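You operate a simulated robot arm through the tools that you are given. There is no shell and no other tool.

You run a simulated robot arm. Do the job below in one go: nothing can be reset, and whatever is moved stays where it is left.

## Task
Box the grey cord in kit 52, label it HOLD and count one rework.
Fine: cord and labels lie beside the box; close the lid; stick the label straight inside the lid's frame; rework slider up one mark.

It is judged by the outcome, as a careful person would: the job done as asked, and still so three seconds after it is handed in. It fails if anything else is knocked over, pushed out of place, dropped, spilled or broken. Lids that push on must go on centred and level and be pressed home; caps that screw on are set level and turned clockwise until they are tight.

## Robot
A 7-joint arm with a two-finger parallel gripper, fixed in place. Base frame: the origin is at the foot of the arm, x ahead of it, y to its left, z up; the work surface is at about z = 720. Units: mm, rad, N and s.
Its first joint turns from -2.897 to 2.897 rad. Payload 3.43 kg.
Tool frame: the origin (TCP) lies between the finger pads and is the grasp point; the fingertips stand 30 mm ahead of it; z points along the fingers, y is the line along which they close. Largest opening 94 mm; finger width 28, thickness 10; the body of the gripper, 50 by 96 mm, starts 55 mm behind the TCP.
Orientation is that of the tool frame in the base frame, as a unit quaternion [x, y, z, w]. With the fingers straight down and closing along the base's y, the tool's x points along the base's -x, its y along +y and its z along -z.

## Interface
- The arm moves only by the tool play_rows. Its argument "rows" is text: rows parted by semicolons, each of 7 numbers parted by spaces: the turn, a rotation vector about the tool's x, y, z in units of 90 degrees (1.0 is 90 degrees), then the shift along the tool's x, y, z in units of 100 mm (1.0 is 100 mm), then the opening, from 0 (shut) to 1 (fully open). In form: wx wy wz tx ty tz grip; .... A call has 1 to 20 rows; each row is the pose to reach, as a shift and turn from the pose commanded when the call began, along the tool's axes at that moment. A call with a number of a shift or a turn outside -1 to 1 is refused whole. A row lasts 0.2 s, in which the tool goes at most 50 mm and 0.15 rad; a call with a longer step from one row to the next is refused whole, and so is a gripper value outside its range. Where a pose cannot be reached the arm comes as near as it can. A force on the tool above 40 N (or 10 N above the force at the start of the call, whichever is more), or a blocked arm, ends the call early, and 0.2 s more pass. Each finger travels about 45 mm/s and halts on what it meets, pressing with about 29 N; the grip force reading is that of the motor and also rises with nothing between the fingers. The clock runs only during rows and for 0.2 s after the last one: add rows that repeat a pose to give the fingers time. The reply holds the time, the measured pose of the TCP, the force on the tool along the base axes, the opening and the grip force, in the units named above and with some noise, with the torque about the TCP (base axes, N m) and any sound that the robot's microphone picked up.
- Cameras (640 x 400 px; columns grow to the right, rows downward): "scene" is fixed at [400.1, -649.2, 1470.6]; the picture's right is [0.91, -0.41, 0.00], its down [-0.40, -0.90, -0.17] and it looks along [0.07, 0.16, -0.99] (base axes); focal length 233 px, centre (320, 200). "wrist" rides on the gripper at [76, 14, -102] in the tool frame; the picture's right is [-0.18, 0.98, 0.00], its down [-0.75, -0.14, -0.64] and it looks along [-0.63, -0.12, 0.77] (tool axes); focal length 243 px, centre (320, 200).
- capture(camera): a new picture of that camera. The clock stands still meanwhile.
- point_at(camera, pixels): for up to 12 pixels [column, row] of the newest picture of that camera ("zoom" is the newest enlarged one), the place [x, y, z] in the base frame of the surface seen there, good to about 2 mm. The clock stands still meanwhile.
- enlarge(camera, box): a new picture of the part [left, top, right, bottom] of that camera's present view, enlarged. The clock stands still meanwhile.
- sign_off(): hands the job in; it is judged then, once.

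Unless the task says otherwise, let go and move clear before handing in.

The tools are called after "Emit:" as a command line: name --argument value ..., lists and objects as JSON in quotes. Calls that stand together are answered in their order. play_rows: Moves the arm, as the interface text tells. Its arguments: {"type":"object","properties":{"rows":{"type":"string"}},"required":["rows"]} The other tools are called the same way: capture (camera) takes a picture; point_at (camera, pixels) gives the place of the surface under pixels of a picture; enlarge (camera, box) takes an enlarged picture of a part of a camera's view; sign_off () hands the job in.

At the start:

```text
clock: 0.0
tcp_pos: [391.1, -363.2, 1083.4]
tool_rot: [0.0, 1.0, 0.0, 0.0]
force: [-0.4, 0.1, -0.7]
moment: [-0.02, 0.01, -0.03]
grip_width: 93.9
grasp_force: 0.0
```

scene: 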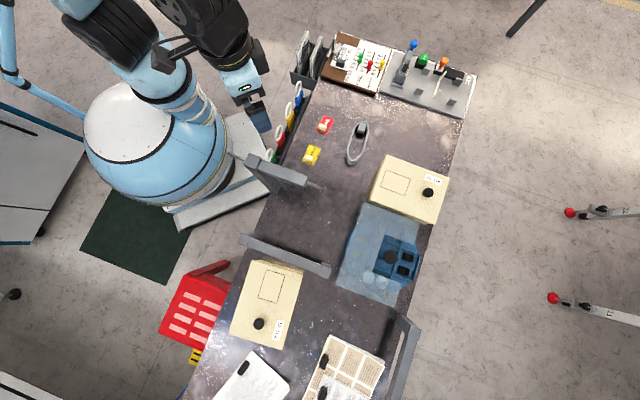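
wrist: 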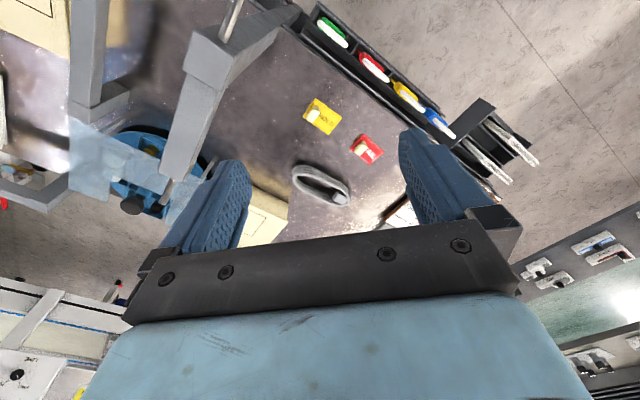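

The scene shows two cream boxes (around pixel 410,188 and 267,303), a grey cord at (357,143), red and yellow labels at (325,125) and (311,155), and a slider panel at (360,62). I'll enlarge these areas to read them.

Emit:
enlarge --camera "scene" --box '[360, 140, 460, 230]'

Emit:
enlarge --camera "scene" --box '[220, 250, 320, 360]'

Emit:
enlarge --camera "scene" --box '[290, 25, 480, 125]'

Emit:
enlarge --camera "scene" --box '[240, 80, 390, 190]'

Emit:
enlarge --camera "scene" --box '[320, 190, 450, 320]'

Emit:
enlarge --camera "scene" --box '[200, 310, 430, 400]'

```text
4.44 times, centred on (410, 185) of scene
```

zoom: 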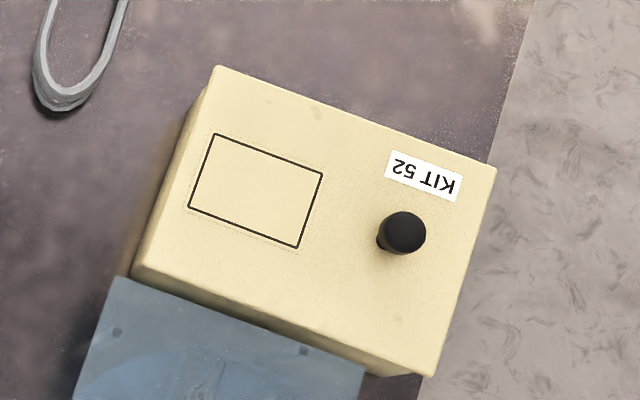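

```text
3.64 times, centred on (270, 305) of scene
```

zoom: 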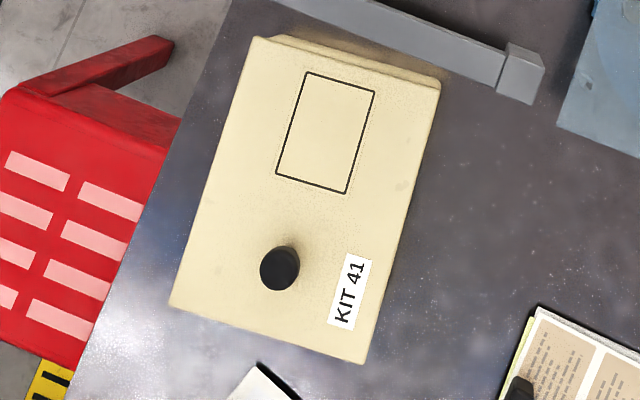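

```text
3.37 times, centred on (385, 75) of scene
```

zoom: 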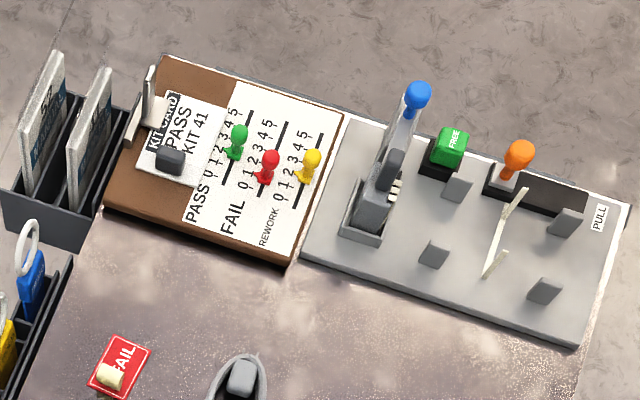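

```text
3.64 times, centred on (315, 135) of scene
```

zoom: 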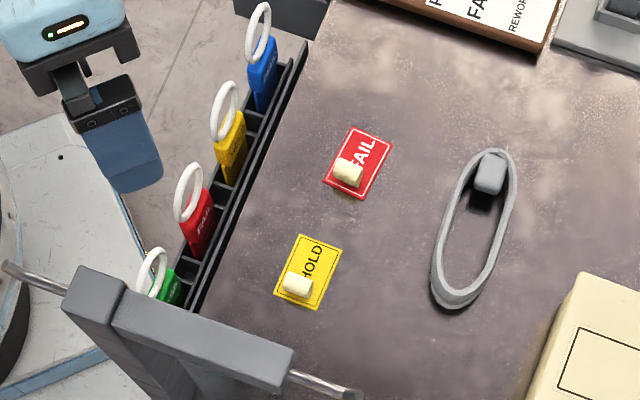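

```text
3.08 times, centred on (385, 255) of scene
```

zoom: 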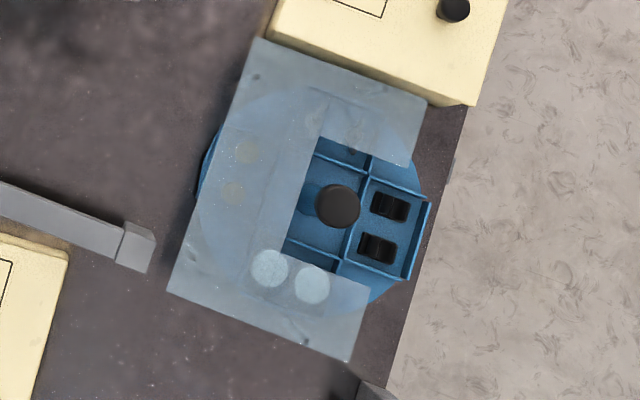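

```text
2.78 times, centred on (315, 355) of scene
```

zoom: 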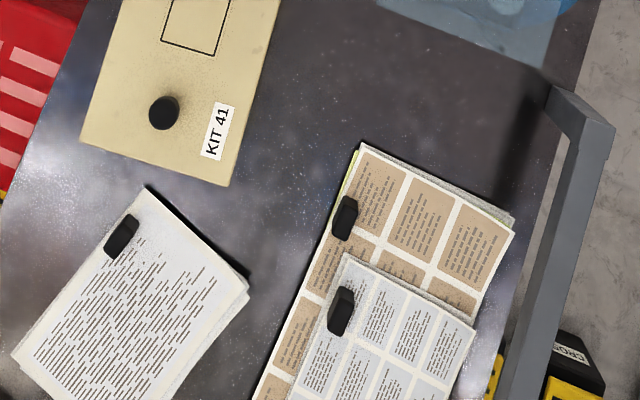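

Kit 52 is the box at (410,188): its lid carries an off-centre knob and a drawn frame. The HOLD label is yellow at (311,155), and the rework slider has the yellow knob near (382,66). I'll measure places on these.

Emit:
enlarge --camera "scene" --box '[360, 140, 460, 230]'

Emit:
point_at --camera "zoom" --pixels '[[218, 68], [494, 170], [432, 374], [135, 270], [404, 230], [215, 134], [322, 172], [298, 247], [188, 207], [150, 210], [190, 100], [300, 360]]'

Emit:
enlarge --camera "scene" --box '[290, 100, 390, 180]'

Emit:
enlarge --camera "scene" --box '[325, 30, 405, 90]'

```text
4.44 times, centred on (410, 185) of scene
```

zoom: 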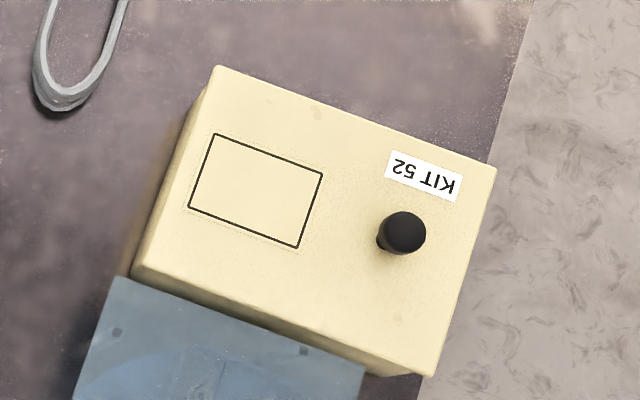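

```text
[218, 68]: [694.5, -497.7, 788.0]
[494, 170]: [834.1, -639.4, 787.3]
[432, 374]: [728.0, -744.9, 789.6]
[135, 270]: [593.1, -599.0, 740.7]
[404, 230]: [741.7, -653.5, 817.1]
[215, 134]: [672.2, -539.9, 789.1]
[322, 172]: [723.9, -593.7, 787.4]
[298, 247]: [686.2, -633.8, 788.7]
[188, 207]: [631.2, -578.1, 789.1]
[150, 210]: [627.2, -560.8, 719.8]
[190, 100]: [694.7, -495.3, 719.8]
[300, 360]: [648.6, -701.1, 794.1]
```

```text
5.00 times, centred on (340, 140) of scene
```

zoom: 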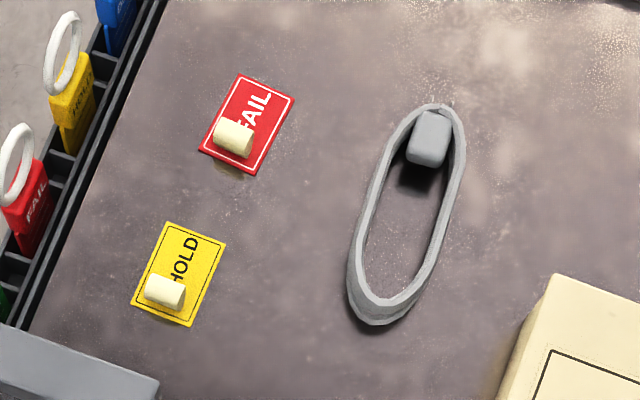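

```text
6.67 times, centred on (365, 60) of scene
```

zoom: 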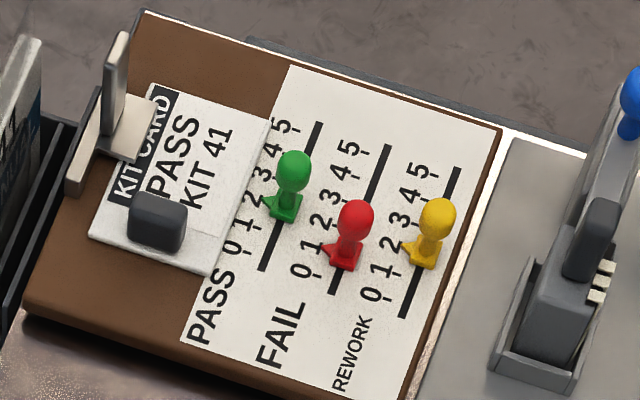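

The box lid top is at z≈788 with its long side pointing away from the base, and the knob is near (742,-653). Next I measure the cord, the labels and the slider panel.

Emit:
point_at --camera "zoom" --pixels '[[437, 212], [425, 258], [455, 168], [402, 316], [293, 165], [353, 215], [345, 262], [288, 212], [420, 169], [364, 293], [389, 245], [402, 220]]'

Emit:
enlarge --camera "scene" --box '[290, 100, 390, 180]'

Emit:
point_at --camera "zoom" --pixels '[[167, 222], [226, 242], [189, 326], [131, 303], [152, 286], [180, 298], [432, 130], [428, 155], [357, 255], [450, 200], [380, 312], [440, 104]]'

Emit:
enlarge --camera "scene" --box '[230, 140, 340, 290]'

Emit:
point_at --camera "scene" --pixels '[[250, 160], [303, 182], [244, 241], [327, 270], [360, 210], [430, 225], [397, 303], [340, 290], [390, 258], [312, 70], [320, 50], [410, 45]]'

```text
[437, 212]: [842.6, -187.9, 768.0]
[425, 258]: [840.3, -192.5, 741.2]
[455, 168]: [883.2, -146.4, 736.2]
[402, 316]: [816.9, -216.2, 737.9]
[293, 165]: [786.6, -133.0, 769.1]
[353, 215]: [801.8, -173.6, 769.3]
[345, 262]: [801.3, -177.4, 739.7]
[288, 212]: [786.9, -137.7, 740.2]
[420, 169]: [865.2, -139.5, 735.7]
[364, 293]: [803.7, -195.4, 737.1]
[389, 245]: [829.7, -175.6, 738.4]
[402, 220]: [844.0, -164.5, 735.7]
```

```text
5.00 times, centred on (340, 140) of scene
```

zoom: 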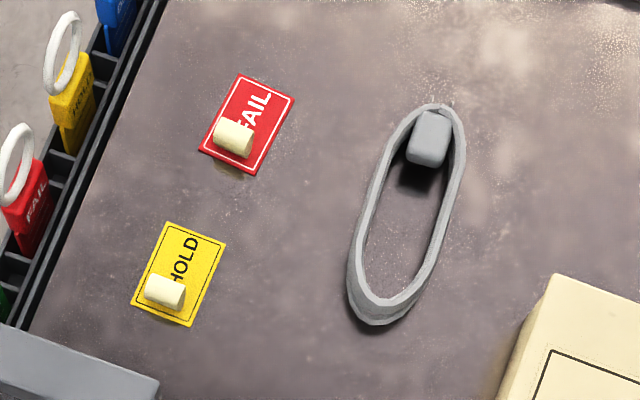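

```text
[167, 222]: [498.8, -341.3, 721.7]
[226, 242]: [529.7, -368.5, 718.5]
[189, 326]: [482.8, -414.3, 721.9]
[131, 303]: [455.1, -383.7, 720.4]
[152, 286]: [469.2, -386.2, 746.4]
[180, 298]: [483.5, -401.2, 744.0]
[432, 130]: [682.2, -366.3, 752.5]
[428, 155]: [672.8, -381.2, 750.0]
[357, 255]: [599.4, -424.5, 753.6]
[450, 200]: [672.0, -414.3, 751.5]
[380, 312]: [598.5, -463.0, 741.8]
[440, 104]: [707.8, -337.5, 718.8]
```

```text
2.67 times, centred on (285, 215) of scene
```

zoom: 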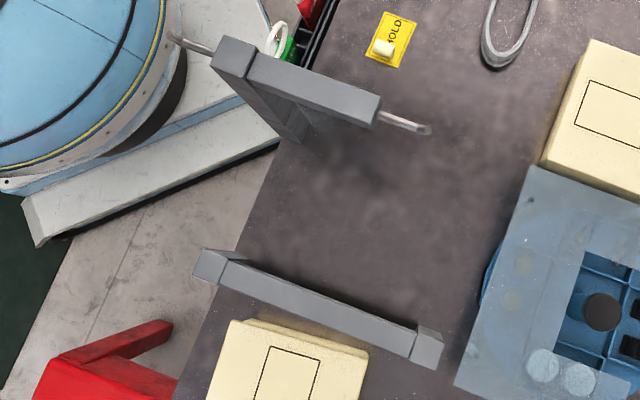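

```text
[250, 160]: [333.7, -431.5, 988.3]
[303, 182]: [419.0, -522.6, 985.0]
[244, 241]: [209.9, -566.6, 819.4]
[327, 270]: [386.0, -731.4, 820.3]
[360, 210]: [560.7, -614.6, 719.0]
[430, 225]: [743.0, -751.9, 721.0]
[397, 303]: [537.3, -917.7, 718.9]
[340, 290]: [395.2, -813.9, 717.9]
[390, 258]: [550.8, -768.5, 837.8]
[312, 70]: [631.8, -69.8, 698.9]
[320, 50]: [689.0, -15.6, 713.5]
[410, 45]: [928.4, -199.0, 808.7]
```

HOLD label: centre about (492,-377), handle at about (477,-394,745). Lid frame: centre about (678,-586). Rework slider: (841,-190), sitting near its 1–2 mark. I'll swing the wrist camera 45° toward kit 52 and move outward for a closer look.

Emit:
play_rows --rows "0 0 0.083 -0.15 -0.1 0 1;0 0 0.167 -0.3 -0.2 0 1;0 0 0.25 -0.45 -0.3 0 1;0 0 0.333 -0.6 -0.4 0 1;0 0 0.417 -0.75 -0.5 0 1;0 0 0.5 -0.9 -0.6 0 1"

Emit:
capture --camera "wrist"

Emit:
capture --camera "scene"

```text
clock: 1.4
tcp_pos: [481.9, -424.0, 1084.7]
tool_rot: [0.383, 0.924, 0.0, 0.0]
force: [-0.7, 0.2, 0.6]
moment: [-0.01, -0.03, -0.02]
grip_width: 93.8
grasp_force: 0.1
```

```text
taken
```

wrist: 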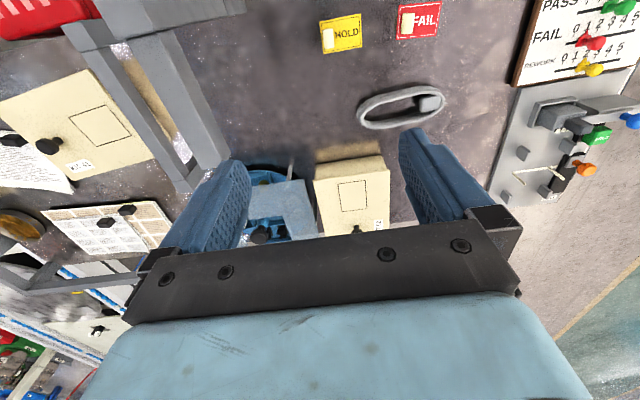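

```text
taken
```

scene: 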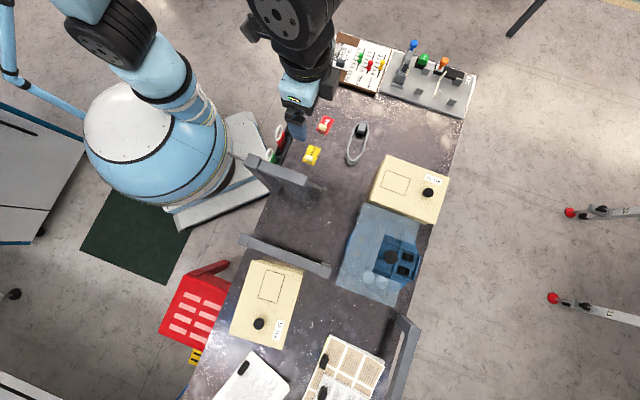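

The wrist picture shows kit 52 at (350,195), partly hidden by the gripper. I'll enlarge that and the slider panel.

Emit:
enlarge --camera "wrist" --box '[300, 130, 410, 240]'

Emit:
enlarge --camera "wrist" --box '[510, 0, 640, 90]'

Emit:
enlarge --camera "wrist" --box '[300, 0, 460, 140]'

Emit:
enlarge --camera "wrist" --box '[0, 60, 160, 200]'

```text
3.64 times, centred on (355, 185) of wrist
```

zoom: 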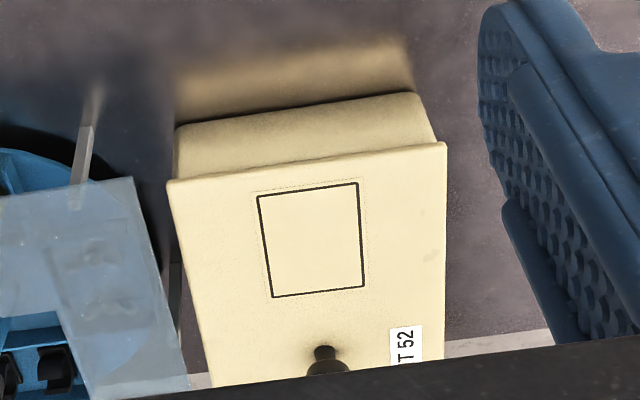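

```text
4.44 times, centred on (575, 45) of wrist
```

zoom: 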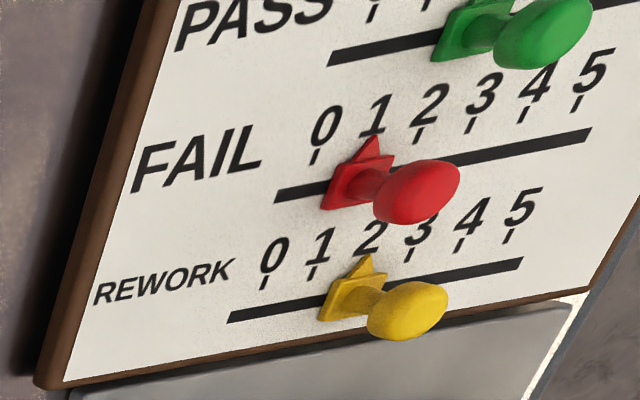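

```text
2.86 times, centred on (380, 70) of wrist
```

zoom: 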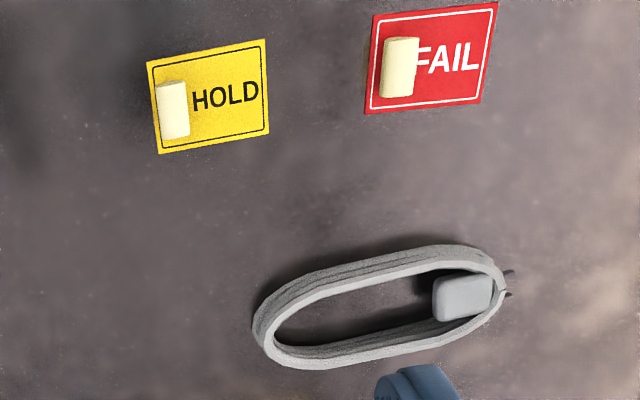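

```text
2.86 times, centred on (80, 130) of wrist
```

zoom: 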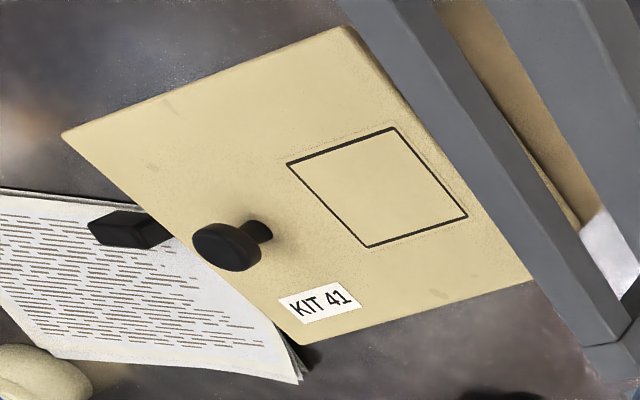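

The lid is an overhanging plate with no hinge visible from this side. The cord is an oval coil with a grey tie block at one end, and the rework pointer looks to be at mark 2. I'll move over the cord for a closer view.

Emit:
play_rows --rows "0 0 0 -0.23 0.25 0.25 1;0 0 0 -0.46 0.5 0.5 1;0 0 0 -0.69 0.75 0.75 1;0 0 0 -0.92 1.0 1.0 1;0 0 0 -0.92 1.0 1.0 1"

Emit:
capture --camera "wrist"

```text
clock: 2.6
tcp_pos: [616.4, -417.8, 982.6]
tool_rot: [0.384, 0.924, -0.001, 0.0]
force: [0.0, 0.2, -0.5]
moment: [-0.04, -0.02, 0.0]
grip_width: 94.2
grasp_force: 0.1
```

```text
taken
```

wrist: 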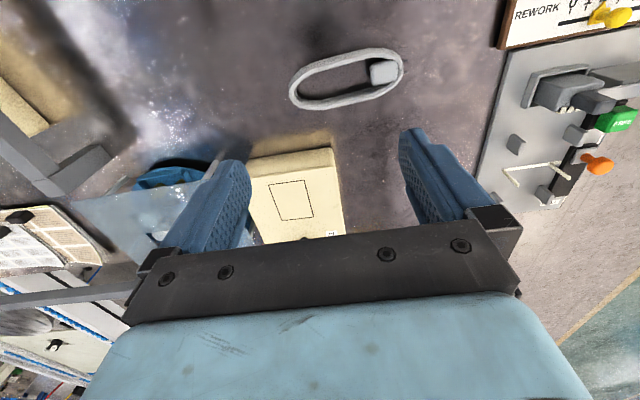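

The cord sits at (347,77) in the wrist picture. I'll enlarge it and the box, and measure cord points.

Emit:
enlarge --camera "wrist" --box '[240, 120, 360, 240]'

Emit:
enlarge --camera "wrist" --box '[275, 35, 425, 125]'

Emit:
point_at --camera "zoom" --pixels '[[450, 150], [415, 125], [480, 130], [420, 180], [490, 178], [65, 250], [250, 120], [300, 290], [530, 130], [90, 330], [270, 230], [540, 250]]'

```text
3.33 times, centred on (300, 180) of wrist
```

zoom: 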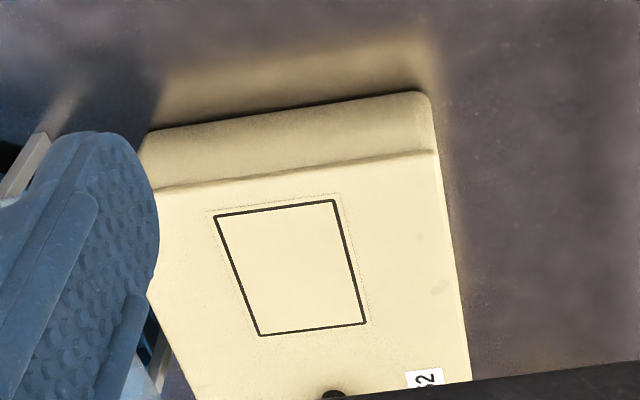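

```text
4.27 times, centred on (350, 80) of wrist
```

zoom: 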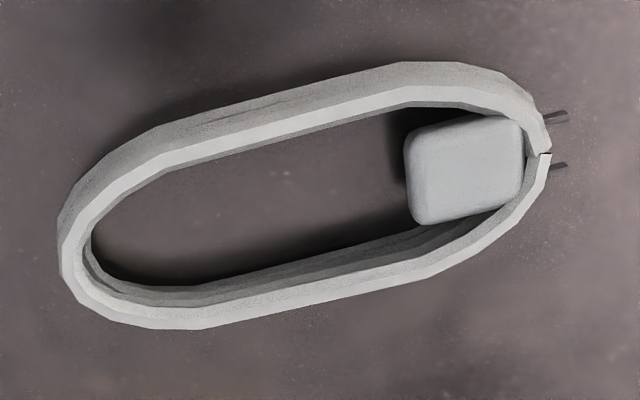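

```text
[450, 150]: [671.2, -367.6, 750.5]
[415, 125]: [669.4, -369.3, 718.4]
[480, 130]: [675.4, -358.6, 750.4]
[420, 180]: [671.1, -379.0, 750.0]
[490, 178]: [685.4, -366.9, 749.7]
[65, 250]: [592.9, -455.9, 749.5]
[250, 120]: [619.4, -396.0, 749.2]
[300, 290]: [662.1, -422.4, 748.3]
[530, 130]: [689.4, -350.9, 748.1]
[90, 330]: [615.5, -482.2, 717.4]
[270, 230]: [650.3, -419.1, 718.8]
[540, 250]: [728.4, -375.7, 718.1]
```

The cord is a stiff-looking coil, top z≈750, spanning (593,-456) to (692,-353), with its plug inside one end. Before touching it, I'll move toward kit 52 to look at its knob and lid edges.

Emit:
play_rows --rows "0 0 0 -0.33 -0.25 0 1;0 0 0 -0.66 -0.5 0 1;0 0 0 -1.0 -0.76 0 1;0 0 0 -1.0 -0.76 0 1"

Emit:
capture --camera "wrist"

Emit:
enlarge --camera "wrist" --box '[200, 60, 420, 240]'

Emit:
capture --camera "scene"

```text
clock: 3.6
tcp_pos: [632.5, -543.2, 983.1]
tool_rot: [0.382, 0.924, 0.0, 0.0]
force: [0.6, 0.3, 0.0]
moment: [-0.01, -0.01, 0.02]
grip_width: 94.0
grasp_force: 0.1
```

```text
taken
```

wrist: 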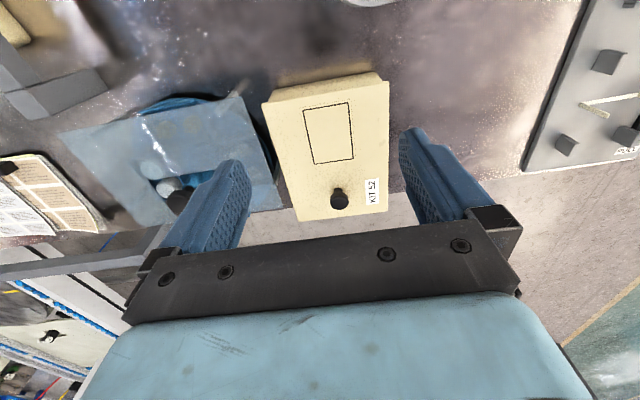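

```text
2.22 times, centred on (310, 150) of wrist
```

zoom: 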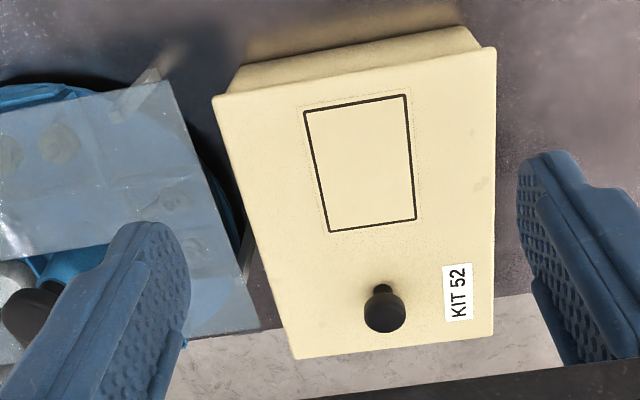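

```text
taken
```

scene: 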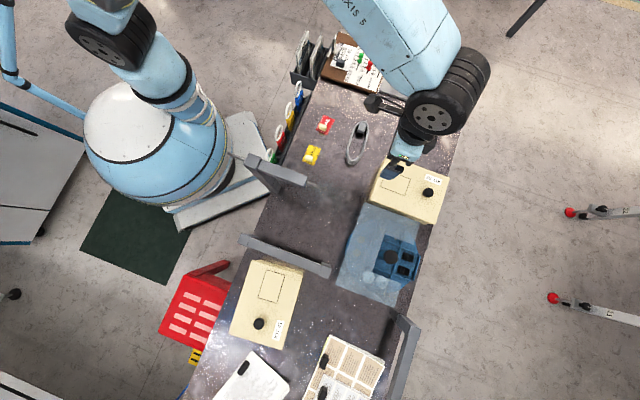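

The knob is now visible at (340,198) with the lid plainly seen. I'll measure the knob, lid rim and the neighbouring clear cover.

Emit:
point_at --camera "zoom" --pixels '[[380, 290], [384, 315], [405, 310], [364, 310], [215, 96], [495, 48], [492, 336], [296, 357], [180, 85], [235, 250], [150, 300], [100, 90]]'

Emit:
enlarge --camera "wrist" --box '[310, 170, 370, 220]'

Emit:
enlarge --camera "scene" --box '[340, 180, 440, 260]'

Emit:
point_at --camera "zoom" --pixels '[[190, 170], [440, 240], [300, 190], [350, 190], [240, 190], [130, 260], [400, 225], [200, 250], [160, 150], [330, 160], [440, 210], [480, 280]]'

```text
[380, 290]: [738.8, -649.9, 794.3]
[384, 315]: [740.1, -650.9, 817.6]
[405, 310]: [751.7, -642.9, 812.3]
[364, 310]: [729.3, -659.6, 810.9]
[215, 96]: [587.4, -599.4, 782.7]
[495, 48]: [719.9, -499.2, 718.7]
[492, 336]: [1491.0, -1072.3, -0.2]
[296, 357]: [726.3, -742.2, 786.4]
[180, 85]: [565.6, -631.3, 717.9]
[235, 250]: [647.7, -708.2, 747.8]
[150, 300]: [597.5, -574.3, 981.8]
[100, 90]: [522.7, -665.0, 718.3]
```

```text
8.00 times, centred on (340, 195) of wrist
```

zoom: 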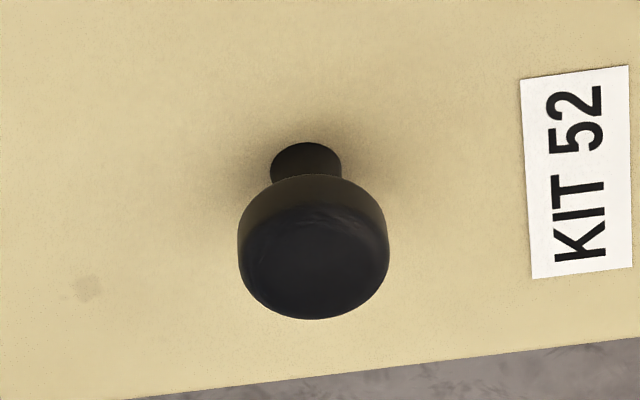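

```text
5.00 times, centred on (390, 220) of scene
```

zoom: 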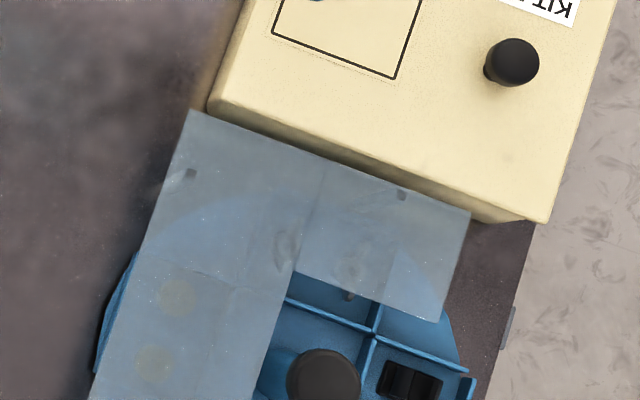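

```text
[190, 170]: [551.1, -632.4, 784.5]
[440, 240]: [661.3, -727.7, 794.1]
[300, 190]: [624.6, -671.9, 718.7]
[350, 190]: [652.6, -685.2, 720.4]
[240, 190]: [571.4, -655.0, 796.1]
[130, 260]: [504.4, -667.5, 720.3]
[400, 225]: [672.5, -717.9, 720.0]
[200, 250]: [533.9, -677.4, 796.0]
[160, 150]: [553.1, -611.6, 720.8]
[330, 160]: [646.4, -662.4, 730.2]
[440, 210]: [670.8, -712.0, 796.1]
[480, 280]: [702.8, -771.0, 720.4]
```

Knob head: about 26 mm across at (740,-651), top z≈817. The clear cover at z≈796 sits only about 10 mm from one lid edge, so the lid must rise straight. I'll check the free table area between the box and the lever panel as a spot to lay the lid.

Emit:
point_at --camera "scene" --pixels '[[381, 95], [465, 117], [400, 130], [385, 110], [430, 125], [455, 130], [445, 165], [375, 130], [366, 165], [372, 90], [462, 122], [440, 112]]'

Emit:
enlarge --camera "scene" --box '[330, 80, 480, 180]'

```text
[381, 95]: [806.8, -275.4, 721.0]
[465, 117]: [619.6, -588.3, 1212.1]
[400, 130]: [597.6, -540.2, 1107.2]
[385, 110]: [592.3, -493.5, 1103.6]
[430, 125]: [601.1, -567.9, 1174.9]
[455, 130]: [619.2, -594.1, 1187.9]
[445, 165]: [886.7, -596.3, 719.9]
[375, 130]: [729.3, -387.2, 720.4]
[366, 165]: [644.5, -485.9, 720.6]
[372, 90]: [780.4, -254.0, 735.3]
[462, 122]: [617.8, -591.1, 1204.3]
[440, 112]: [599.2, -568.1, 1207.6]
```

```text
4.00 times, centred on (405, 130) of scene
```

zoom: 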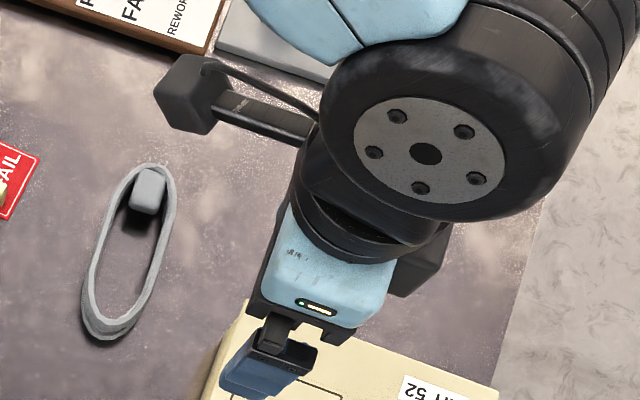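

There's about 237 mm of free table between the box and lever panel, enough for the lid. I'll turn the gripper 90° so it closes along the lid's long axis (best against the off-centre weight) and move outward toward the knob.

Emit:
play_rows --rows "0 0 -0.091 -0.09 0 0 1;0 0 -0.182 -0.18 0 0 1;0 0 -0.273 -0.27 0 0 1;0 0 -0.364 -0.36 0 0 1;0 0 -0.455 -0.45 0 0 1;0 0 -0.546 -0.54 0 0 1;0 0 -0.637 -0.63 0 0 1;0 0 -0.728 -0.72 0 0 1;0 0 -0.819 -0.81 0 0 1;0 0 -0.91 -0.9 0 0 1;0 0 -1.0 -1.0 0 0 1;0 0 -1.0 -1.0 0 0 1"

Emit:
capture --camera "wrist"

Emit:
capture --camera "scene"

```text
clock: 6.2
tcp_pos: [704.3, -615.1, 982.3]
tool_rot: [-0.382, 0.924, 0.001, -0.001]
force: [0.1, 0.0, 0.4]
moment: [0.01, -0.01, 0.02]
grip_width: 94.0
grasp_force: 0.0
```

```text
taken
```

wrist: 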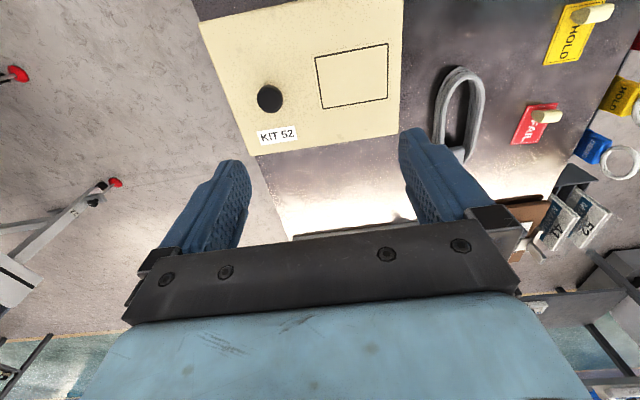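

```text
taken
```

scene: 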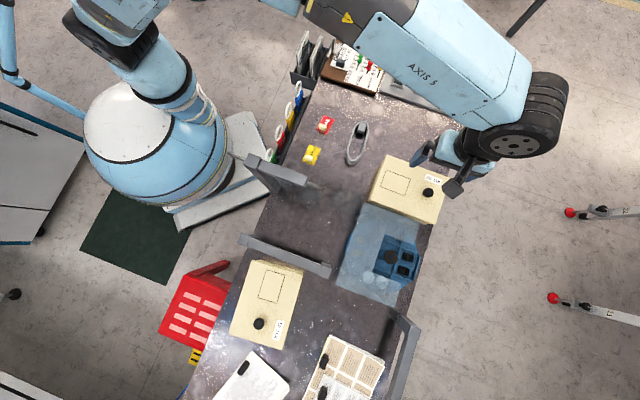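

The gripper now closes along the lid's long axis; the knob is at (268,98). I'll move above it at z≈900 and check reach.

Emit:
play_rows --rows "0 0 0 0 -0.17 0.27 1;0 0 0 0 -0.34 0.54 1;0 0 0 0 -0.51 0.82 1;0 0 0 0 -0.51 0.82 1;0 0 0 0 -0.51 0.82 1"

Emit:
capture --camera "wrist"

Emit:
point_at --camera "wrist" --pixels '[[320, 105], [320, 120]]'

```text
clock: 7.4
tcp_pos: [740.6, -648.8, 902.7]
tool_rot: [-0.383, 0.924, 0.0, 0.0]
force: [-1.3, 0.2, 0.5]
moment: [0.0, -0.02, -0.02]
grip_width: 94.0
grasp_force: 0.0
```

```text
taken
```

wrist: 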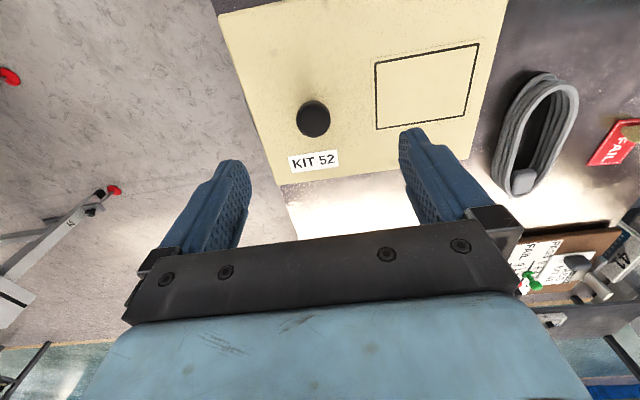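

```text
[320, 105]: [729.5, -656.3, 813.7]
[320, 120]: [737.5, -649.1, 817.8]
```

The arm reaches here, and the knob at (313,119) is measured at (738,-650,818). I'll descend until the pads surround the knob head, tips about 8 mm above the lid.

Emit:
play_rows --rows "0 0 0 0 -0.01 0.25 1;0 0 0 0 -0.01 0.5 1;0 0 0 0 -0.01 0.65 1;0 0 0 0 -0.01 0.755 1;0 0 0 0 -0.01 0.755 1;0 0 0 0 -0.01 0.755 1"

Emit:
capture --camera "wrist"

Emit:
capture --camera "scene"

```text
clock: 8.8
tcp_pos: [740.6, -649.6, 826.4]
tool_rot: [-0.382, 0.924, -0.001, 0.0]
force: [0.4, -0.2, 0.7]
moment: [-0.03, -0.02, -0.01]
grip_width: 94.0
grasp_force: 0.1
```

```text
taken
```

wrist: 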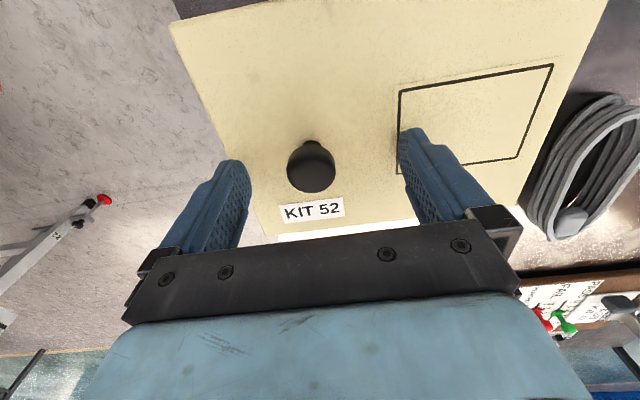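

```text
taken
```

scene: 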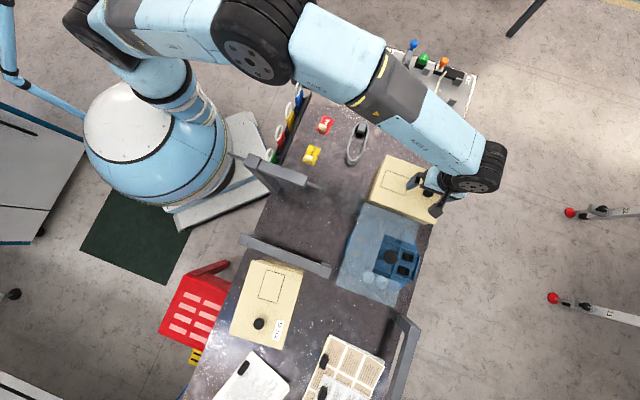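

The knob at (311,166) sits slightly left of the finger midpoint (320); I'll measure its edges for exact centring.

Emit:
point_at --camera "wrist" --pixels '[[290, 168], [333, 168], [311, 185], [311, 165], [300, 175], [322, 175]]'

```text
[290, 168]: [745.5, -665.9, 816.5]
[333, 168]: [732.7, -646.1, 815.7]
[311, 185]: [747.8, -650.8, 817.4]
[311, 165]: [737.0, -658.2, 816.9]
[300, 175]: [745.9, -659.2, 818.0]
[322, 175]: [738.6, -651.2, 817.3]
```

The knob centre is about 4 mm off along the closing line; I'll correct that and close on it.

Emit:
play_rows --rows "0 0 0 0.02 -0.04 0 1;0 0 0 0.02 -0.04 0 0.6;0 0 0 0.02 -0.04 0 0.35;0 0 0 0.02 -0.04 0 0.2;0 0 0 0.02 -0.04 0 0;0 0 0 0.02 -0.04 0 0;0 0 0 0.02 -0.04 0 0"

Emit:
capture --camera "wrist"

```text
clock: 10.4
tcp_pos: [742.8, -653.6, 826.8]
tool_rot: [-0.382, 0.924, 0.0, 0.0]
force: [2.5, -3.2, -0.1]
moment: [-0.07, -0.05, 0.01]
grip_width: 26.8
grasp_force: 29.5
```

```text
taken
```

wrist: 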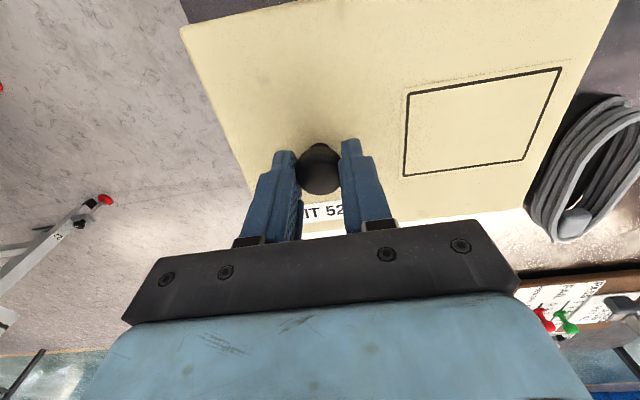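

The knob is gripped (26.8 mm, 29 N). I'll lift a little, slowly, and see whether the lid comes free level or is hinged.

Emit:
play_rows --rows "0 0 0 0 -0.01 0 0;0 0 0 0 -0.01 -0.02 0;0 0 0 0 -0.01 -0.05 0;0 0 0 0 -0.01 -0.08 0;0 0 0 0 -0.01 -0.08 0"

Emit:
capture --camera "wrist"

Emit:
capture --camera "scene"

```text
clock: 11.6
tcp_pos: [742.8, -656.4, 834.0]
tool_rot: [-0.383, 0.924, 0.0, 0.0]
force: [-0.3, 0.3, -2.0]
moment: [-0.05, -0.06, 0.01]
grip_width: 26.8
grasp_force: 28.6
heard: snap
```

```text
taken
```

wrist: 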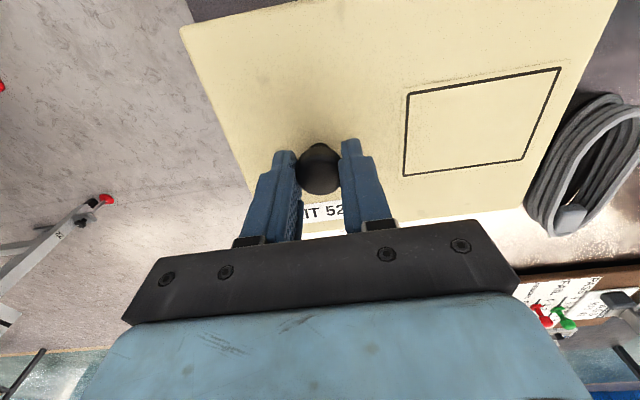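

```text
taken
```

scene: 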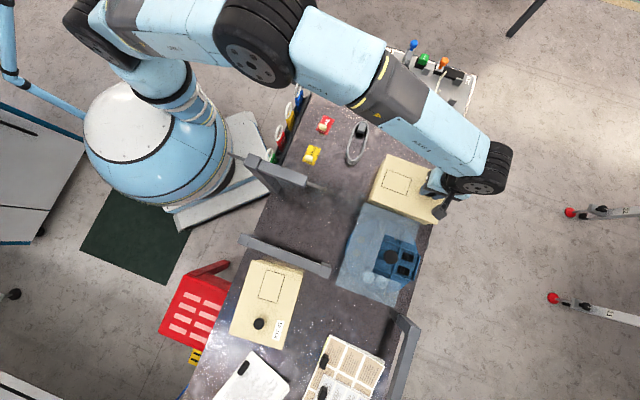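

A snap was heard and the lid keeps the same place in the wrist picture (frame corner still at (560,68)), so it is a push-on lid lifting off level, weighing about 2 N. I'll lift it straight clear.

Emit:
play_rows --rows "0 0 0 0 0 -0.05 0;0 0 0 0 0 -0.15 0;0 0 0 0 0 -0.3 0;0 0 0 0 0 -0.45 0;0 0 0 0 0 -0.6 0;0 0 0 0 0 -0.72 0;0 0 0 0 0 -0.8 0;0 0 0 0 0 -0.8 0"

Emit:
capture --camera "wrist"

Emit:
capture --camera "scene"

```text
clock: 13.4
tcp_pos: [744.4, -654.1, 913.5]
tool_rot: [-0.382, 0.924, -0.001, 0.0]
force: [-0.1, 0.6, -1.7]
moment: [-0.06, -0.09, -0.02]
grip_width: 26.9
grasp_force: 29.1
```

```text
taken
```

wrist: 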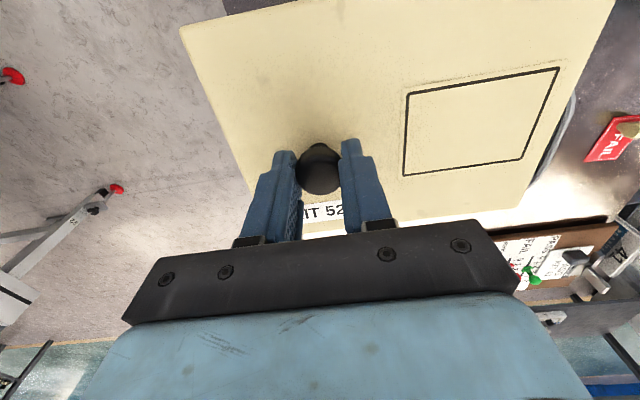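

```text
taken
```

scene: 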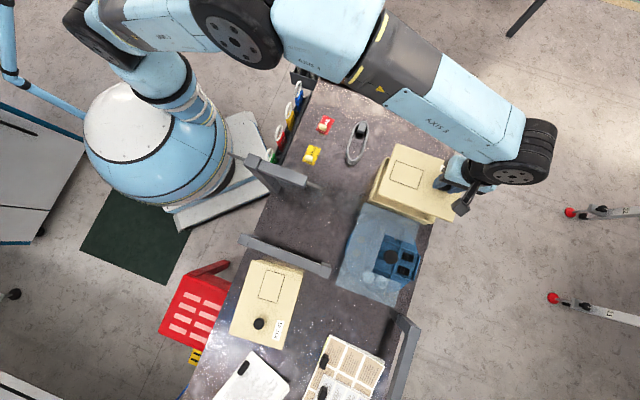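

The lid hangs level and clear of the box. I'll carry it, without turning, toward the free table area.

Emit:
play_rows --rows "0 0 0 -0.1 0.03 0 0;0 0 0 -0.3 0.1 0 0;0 0 0 -0.5 0.17 0 0;0 0 0 -0.7 0.23 0 0;0 0 0 -0.88 0.28 0 0;0 0 0 -0.95 0.3 0 0"

Emit:
play_rows --rows "0 0 0 -0.1 0.03 0 0;0 0 0 -0.3 0.1 0 0;0 0 0 -0.5 0.17 0 0;0 0 0 -0.7 0.22 0 0;0 0 0 -0.88 0.26 0 0;0 0 0 -0.945 0.27 0 0;0 0 0 -0.945 0.27 0 0"

Emit:
capture --camera "wrist"

Emit:
capture --camera "scene"

```text
clock: 14.8
tcp_pos: [789.2, -565.2, 913.5]
tool_rot: [-0.382, 0.924, 0.0, 0.001]
force: [0.2, 0.3, -1.5]
moment: [-0.06, -0.04, -0.01]
grip_width: 27.0
grasp_force: 28.6
```

```text
clock: 16.4
tcp_pos: [837.5, -480.5, 913.7]
tool_rot: [-0.382, 0.924, 0.001, 0.0]
force: [0.5, -0.3, -2.2]
moment: [-0.05, -0.06, -0.01]
grip_width: 27.0
grasp_force: 29.7
```

```text
taken
```

wrist: 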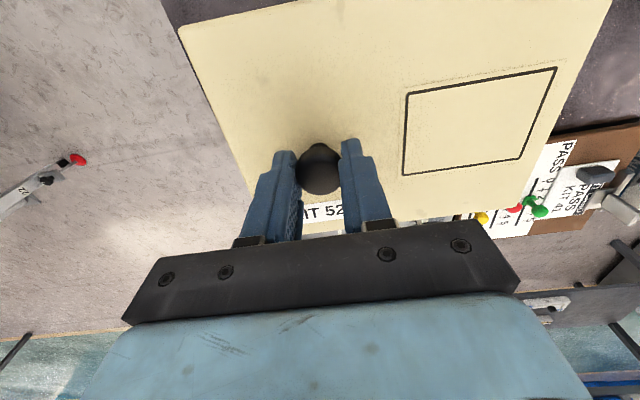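

```text
taken
```

scene: 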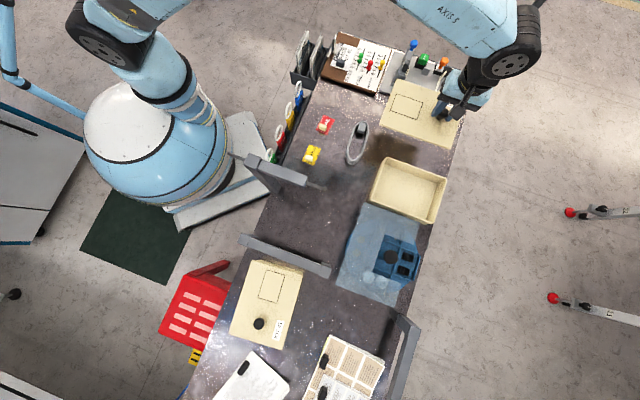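

The box is open and empty at (408,190), with the lid held over clear table. I'll look at the box interior, then lower the lid.

Emit:
enlarge --camera "scene" --box '[360, 140, 460, 230]'

Emit:
point_at --camera "zoom" --pixels '[[205, 85], [490, 165], [425, 365], [140, 255], [300, 180], [250, 220], [390, 240], [330, 120], [215, 115], [160, 230], [300, 285], [360, 300]]'

Emit:
play_rows --rows "0 0 0 0 0 0.2 0;0 0 0 0 0 0.45 0;0 0 0 0 0 0.7 0;0 0 0 0 0 0.95 0;0 0 0 0 0 0.95 0"

```text
4.44 times, centred on (410, 185) of scene
```

zoom: 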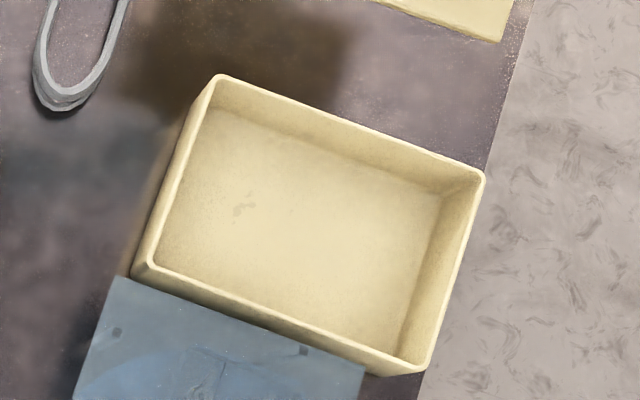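

```text
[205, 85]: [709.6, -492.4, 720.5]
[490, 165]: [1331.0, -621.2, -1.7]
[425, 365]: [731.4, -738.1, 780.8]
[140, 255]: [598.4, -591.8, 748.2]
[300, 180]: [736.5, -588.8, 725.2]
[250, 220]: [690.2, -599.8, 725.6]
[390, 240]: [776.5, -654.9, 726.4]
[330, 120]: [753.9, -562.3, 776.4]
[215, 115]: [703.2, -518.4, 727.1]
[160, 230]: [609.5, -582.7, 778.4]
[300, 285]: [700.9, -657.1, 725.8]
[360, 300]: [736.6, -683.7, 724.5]
```

```text
clock: 17.6
tcp_pos: [837.1, -479.9, 819.5]
tool_rot: [-0.383, 0.924, 0.0, 0.0]
force: [0.7, -0.1, -2.3]
moment: [-0.1, -0.04, 0.03]
grip_width: 27.1
grasp_force: 29.5
```

The box floor is at z≈725 and the rim at ≈780. The lid is now near z≈780; I'll lower the last part in small steps watching the force.

Emit:
play_rows --rows "0 0 0 0 0 0.1 0;0 0 0 0 0 0.2 0;0 0 0 0 0 0.26 0;0 0 0 0 0 0.3 0;0 0 0 0 0 0.3 0"

Emit:
capture --camera "wrist"

Emit:
enlarge --camera "scene" --box '[360, 70, 480, 170]'

```text
clock: 18.8
tcp_pos: [837.8, -480.8, 788.8]
tool_rot: [-0.383, 0.924, 0.0, 0.0]
force: [-0.4, 0.7, -1.5]
moment: [-0.07, -0.07, -0.01]
grip_width: 26.8
grasp_force: 29.6
```

```text
taken
```

wrist: 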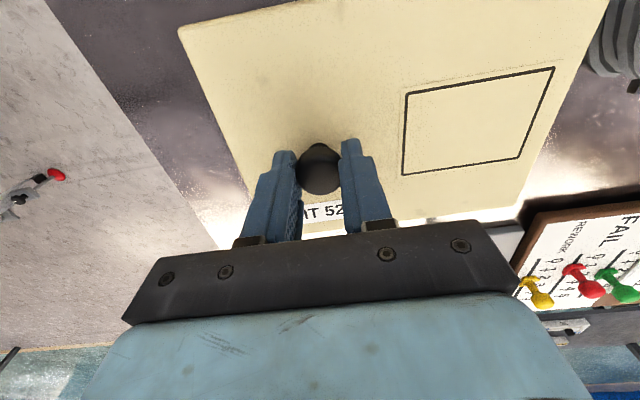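

```text
4.00 times, centred on (420, 120) of scene
```

zoom: 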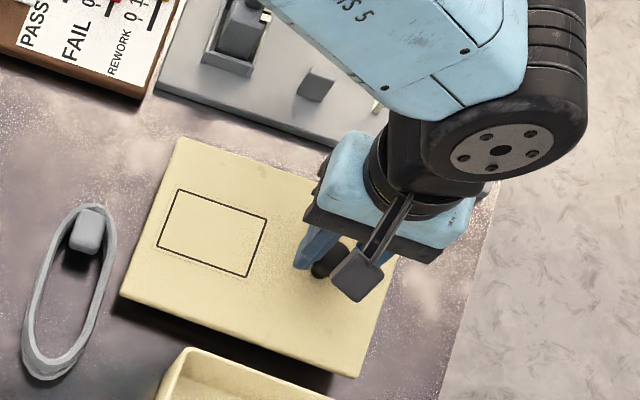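

The lid (top z≈750) is over clear table with gaps to the cord, box and panel. I'll continue down in small steps.

Emit:
play_rows --rows "0 0 0 0 0 0.03 0;0 0 0 0 0 0.06 0;0 0 0 0 0 0.09 0;0 0 0 0 0 0.09 0"

Emit:
play_rows --rows "0 0 0 0 0 0.02 0;0 0 0 0 0 0.04 0;0 0 0 0 0 0.04 0"

```text
clock: 19.8
tcp_pos: [835.8, -480.6, 780.2]
tool_rot: [-0.382, 0.924, 0.0, 0.0]
force: [-0.7, -0.9, -2.5]
moment: [-0.05, -0.06, -0.01]
grip_width: 27.0
grasp_force: 29.4
```

```text
clock: 20.6
tcp_pos: [837.2, -480.3, 775.4]
tool_rot: [-0.382, 0.924, 0.0, 0.0]
force: [0.4, 0.6, -1.1]
moment: [-0.01, 0.08, -0.01]
grip_width: 26.7
grasp_force: 29.0
```

The moment has begun to change, hinting at first contact. I'll go down another 2 mm.

Emit:
play_rows --rows "0 0 0 0 0 0.01 0;0 0 0 0 0 0.02 0;0 0 0 0 0 0.02 0"

Emit:
enlarge --camera "scene" --box '[360, 70, 480, 170]'

```text
clock: 21.4
tcp_pos: [836.5, -479.3, 774.2]
tool_rot: [-0.382, 0.924, 0.0, 0.0]
force: [0.0, -0.7, -0.3]
moment: [0.1, 0.12, 0.06]
grip_width: 27.0
grasp_force: 29.0
```

```text
4.00 times, centred on (420, 120) of scene
```

zoom: 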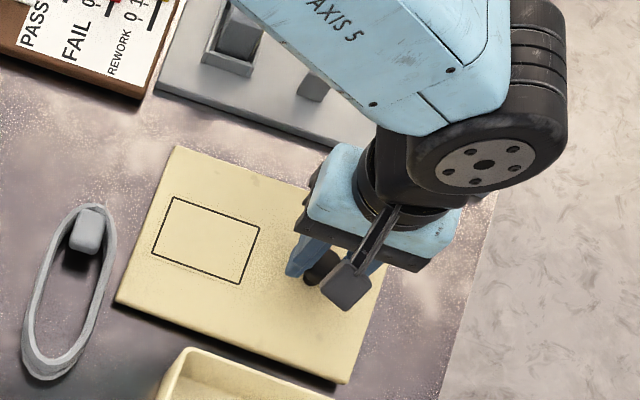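

The table is now carrying most of the lid (vertical force from -2 to -0.3). One more small step, then I'll release slowly.

Emit:
play_rows --rows "0 0 0 0 0 0.01 0;0 0 0 0 0 0.015 0;0 0 0 0 0 0.015 0"

```text
clock: 22.2
tcp_pos: [836.2, -479.8, 772.7]
tool_rot: [-0.382, 0.924, 0.0, -0.001]
force: [0.9, 0.2, 0.1]
moment: [0.12, 0.03, -0.03]
grip_width: 26.7
grasp_force: 28.9
```

Emit:
play_rows --rows "0 0 0 0 0 0.01 0;0 0 0 0 0 0.02 0;0 0 0 0 0 0.02 0"

Emit:
capture --camera "wrist"

```text
clock: 23.0
tcp_pos: [837.3, -479.7, 771.3]
tool_rot: [-0.382, 0.924, 0.0, 0.001]
force: [-4.3, 3.0, 10.2]
moment: [0.06, 0.07, 0.03]
grip_width: 26.7
grasp_force: 29.6
```

```text
taken
```

wrist: 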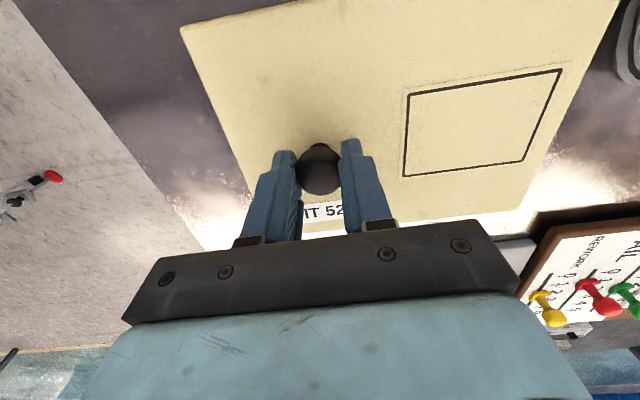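

The lid is firmly down (10 N, z≈771). I'll ease off, open, and rise.

Emit:
play_rows --rows "0 0 0 0 0 -0.01 0;0 0 0 0 0 -0.01 0.15;0 0 0 0 0 -0.01 0.32;0 0 0 0 0 -0.01 0.45;0 0 0 0 0 -0.01 0.6;0 0 0 0 0 -0.01 0.6"

Emit:
play_rows --rows "0 0 0 0 0 -0.15 0.6;0 0 0 0 0 -0.4 0.6;0 0 0 0 0 -0.7 0.6;0 0 0 0 0 -1.0 0.6;0 0 0 0 0 -1.0 0.6"

Emit:
capture --camera "wrist"

Emit:
capture --camera "scene"

```text
clock: 24.4
tcp_pos: [837.0, -480.2, 771.4]
tool_rot: [-0.382, 0.924, 0.001, 0.0]
force: [0.1, -0.1, -0.2]
moment: [-0.02, -0.02, 0.0]
grip_width: 56.3
grasp_force: 0.0
```

```text
clock: 25.6
tcp_pos: [838.2, -480.7, 872.5]
tool_rot: [-0.383, 0.924, 0.0, 0.0]
force: [0.0, 0.0, 0.6]
moment: [0.04, -0.01, 0.02]
grip_width: 56.4
grasp_force: 0.1
```

```text
taken
```

wrist: 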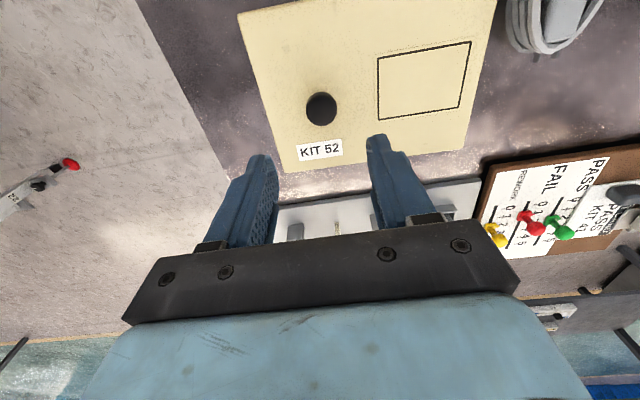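

```text
taken
```

scene: 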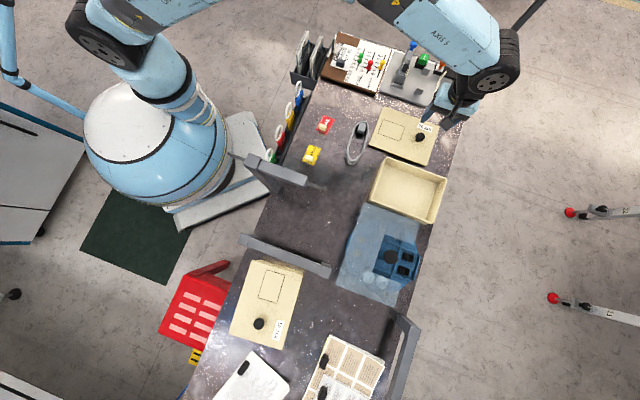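

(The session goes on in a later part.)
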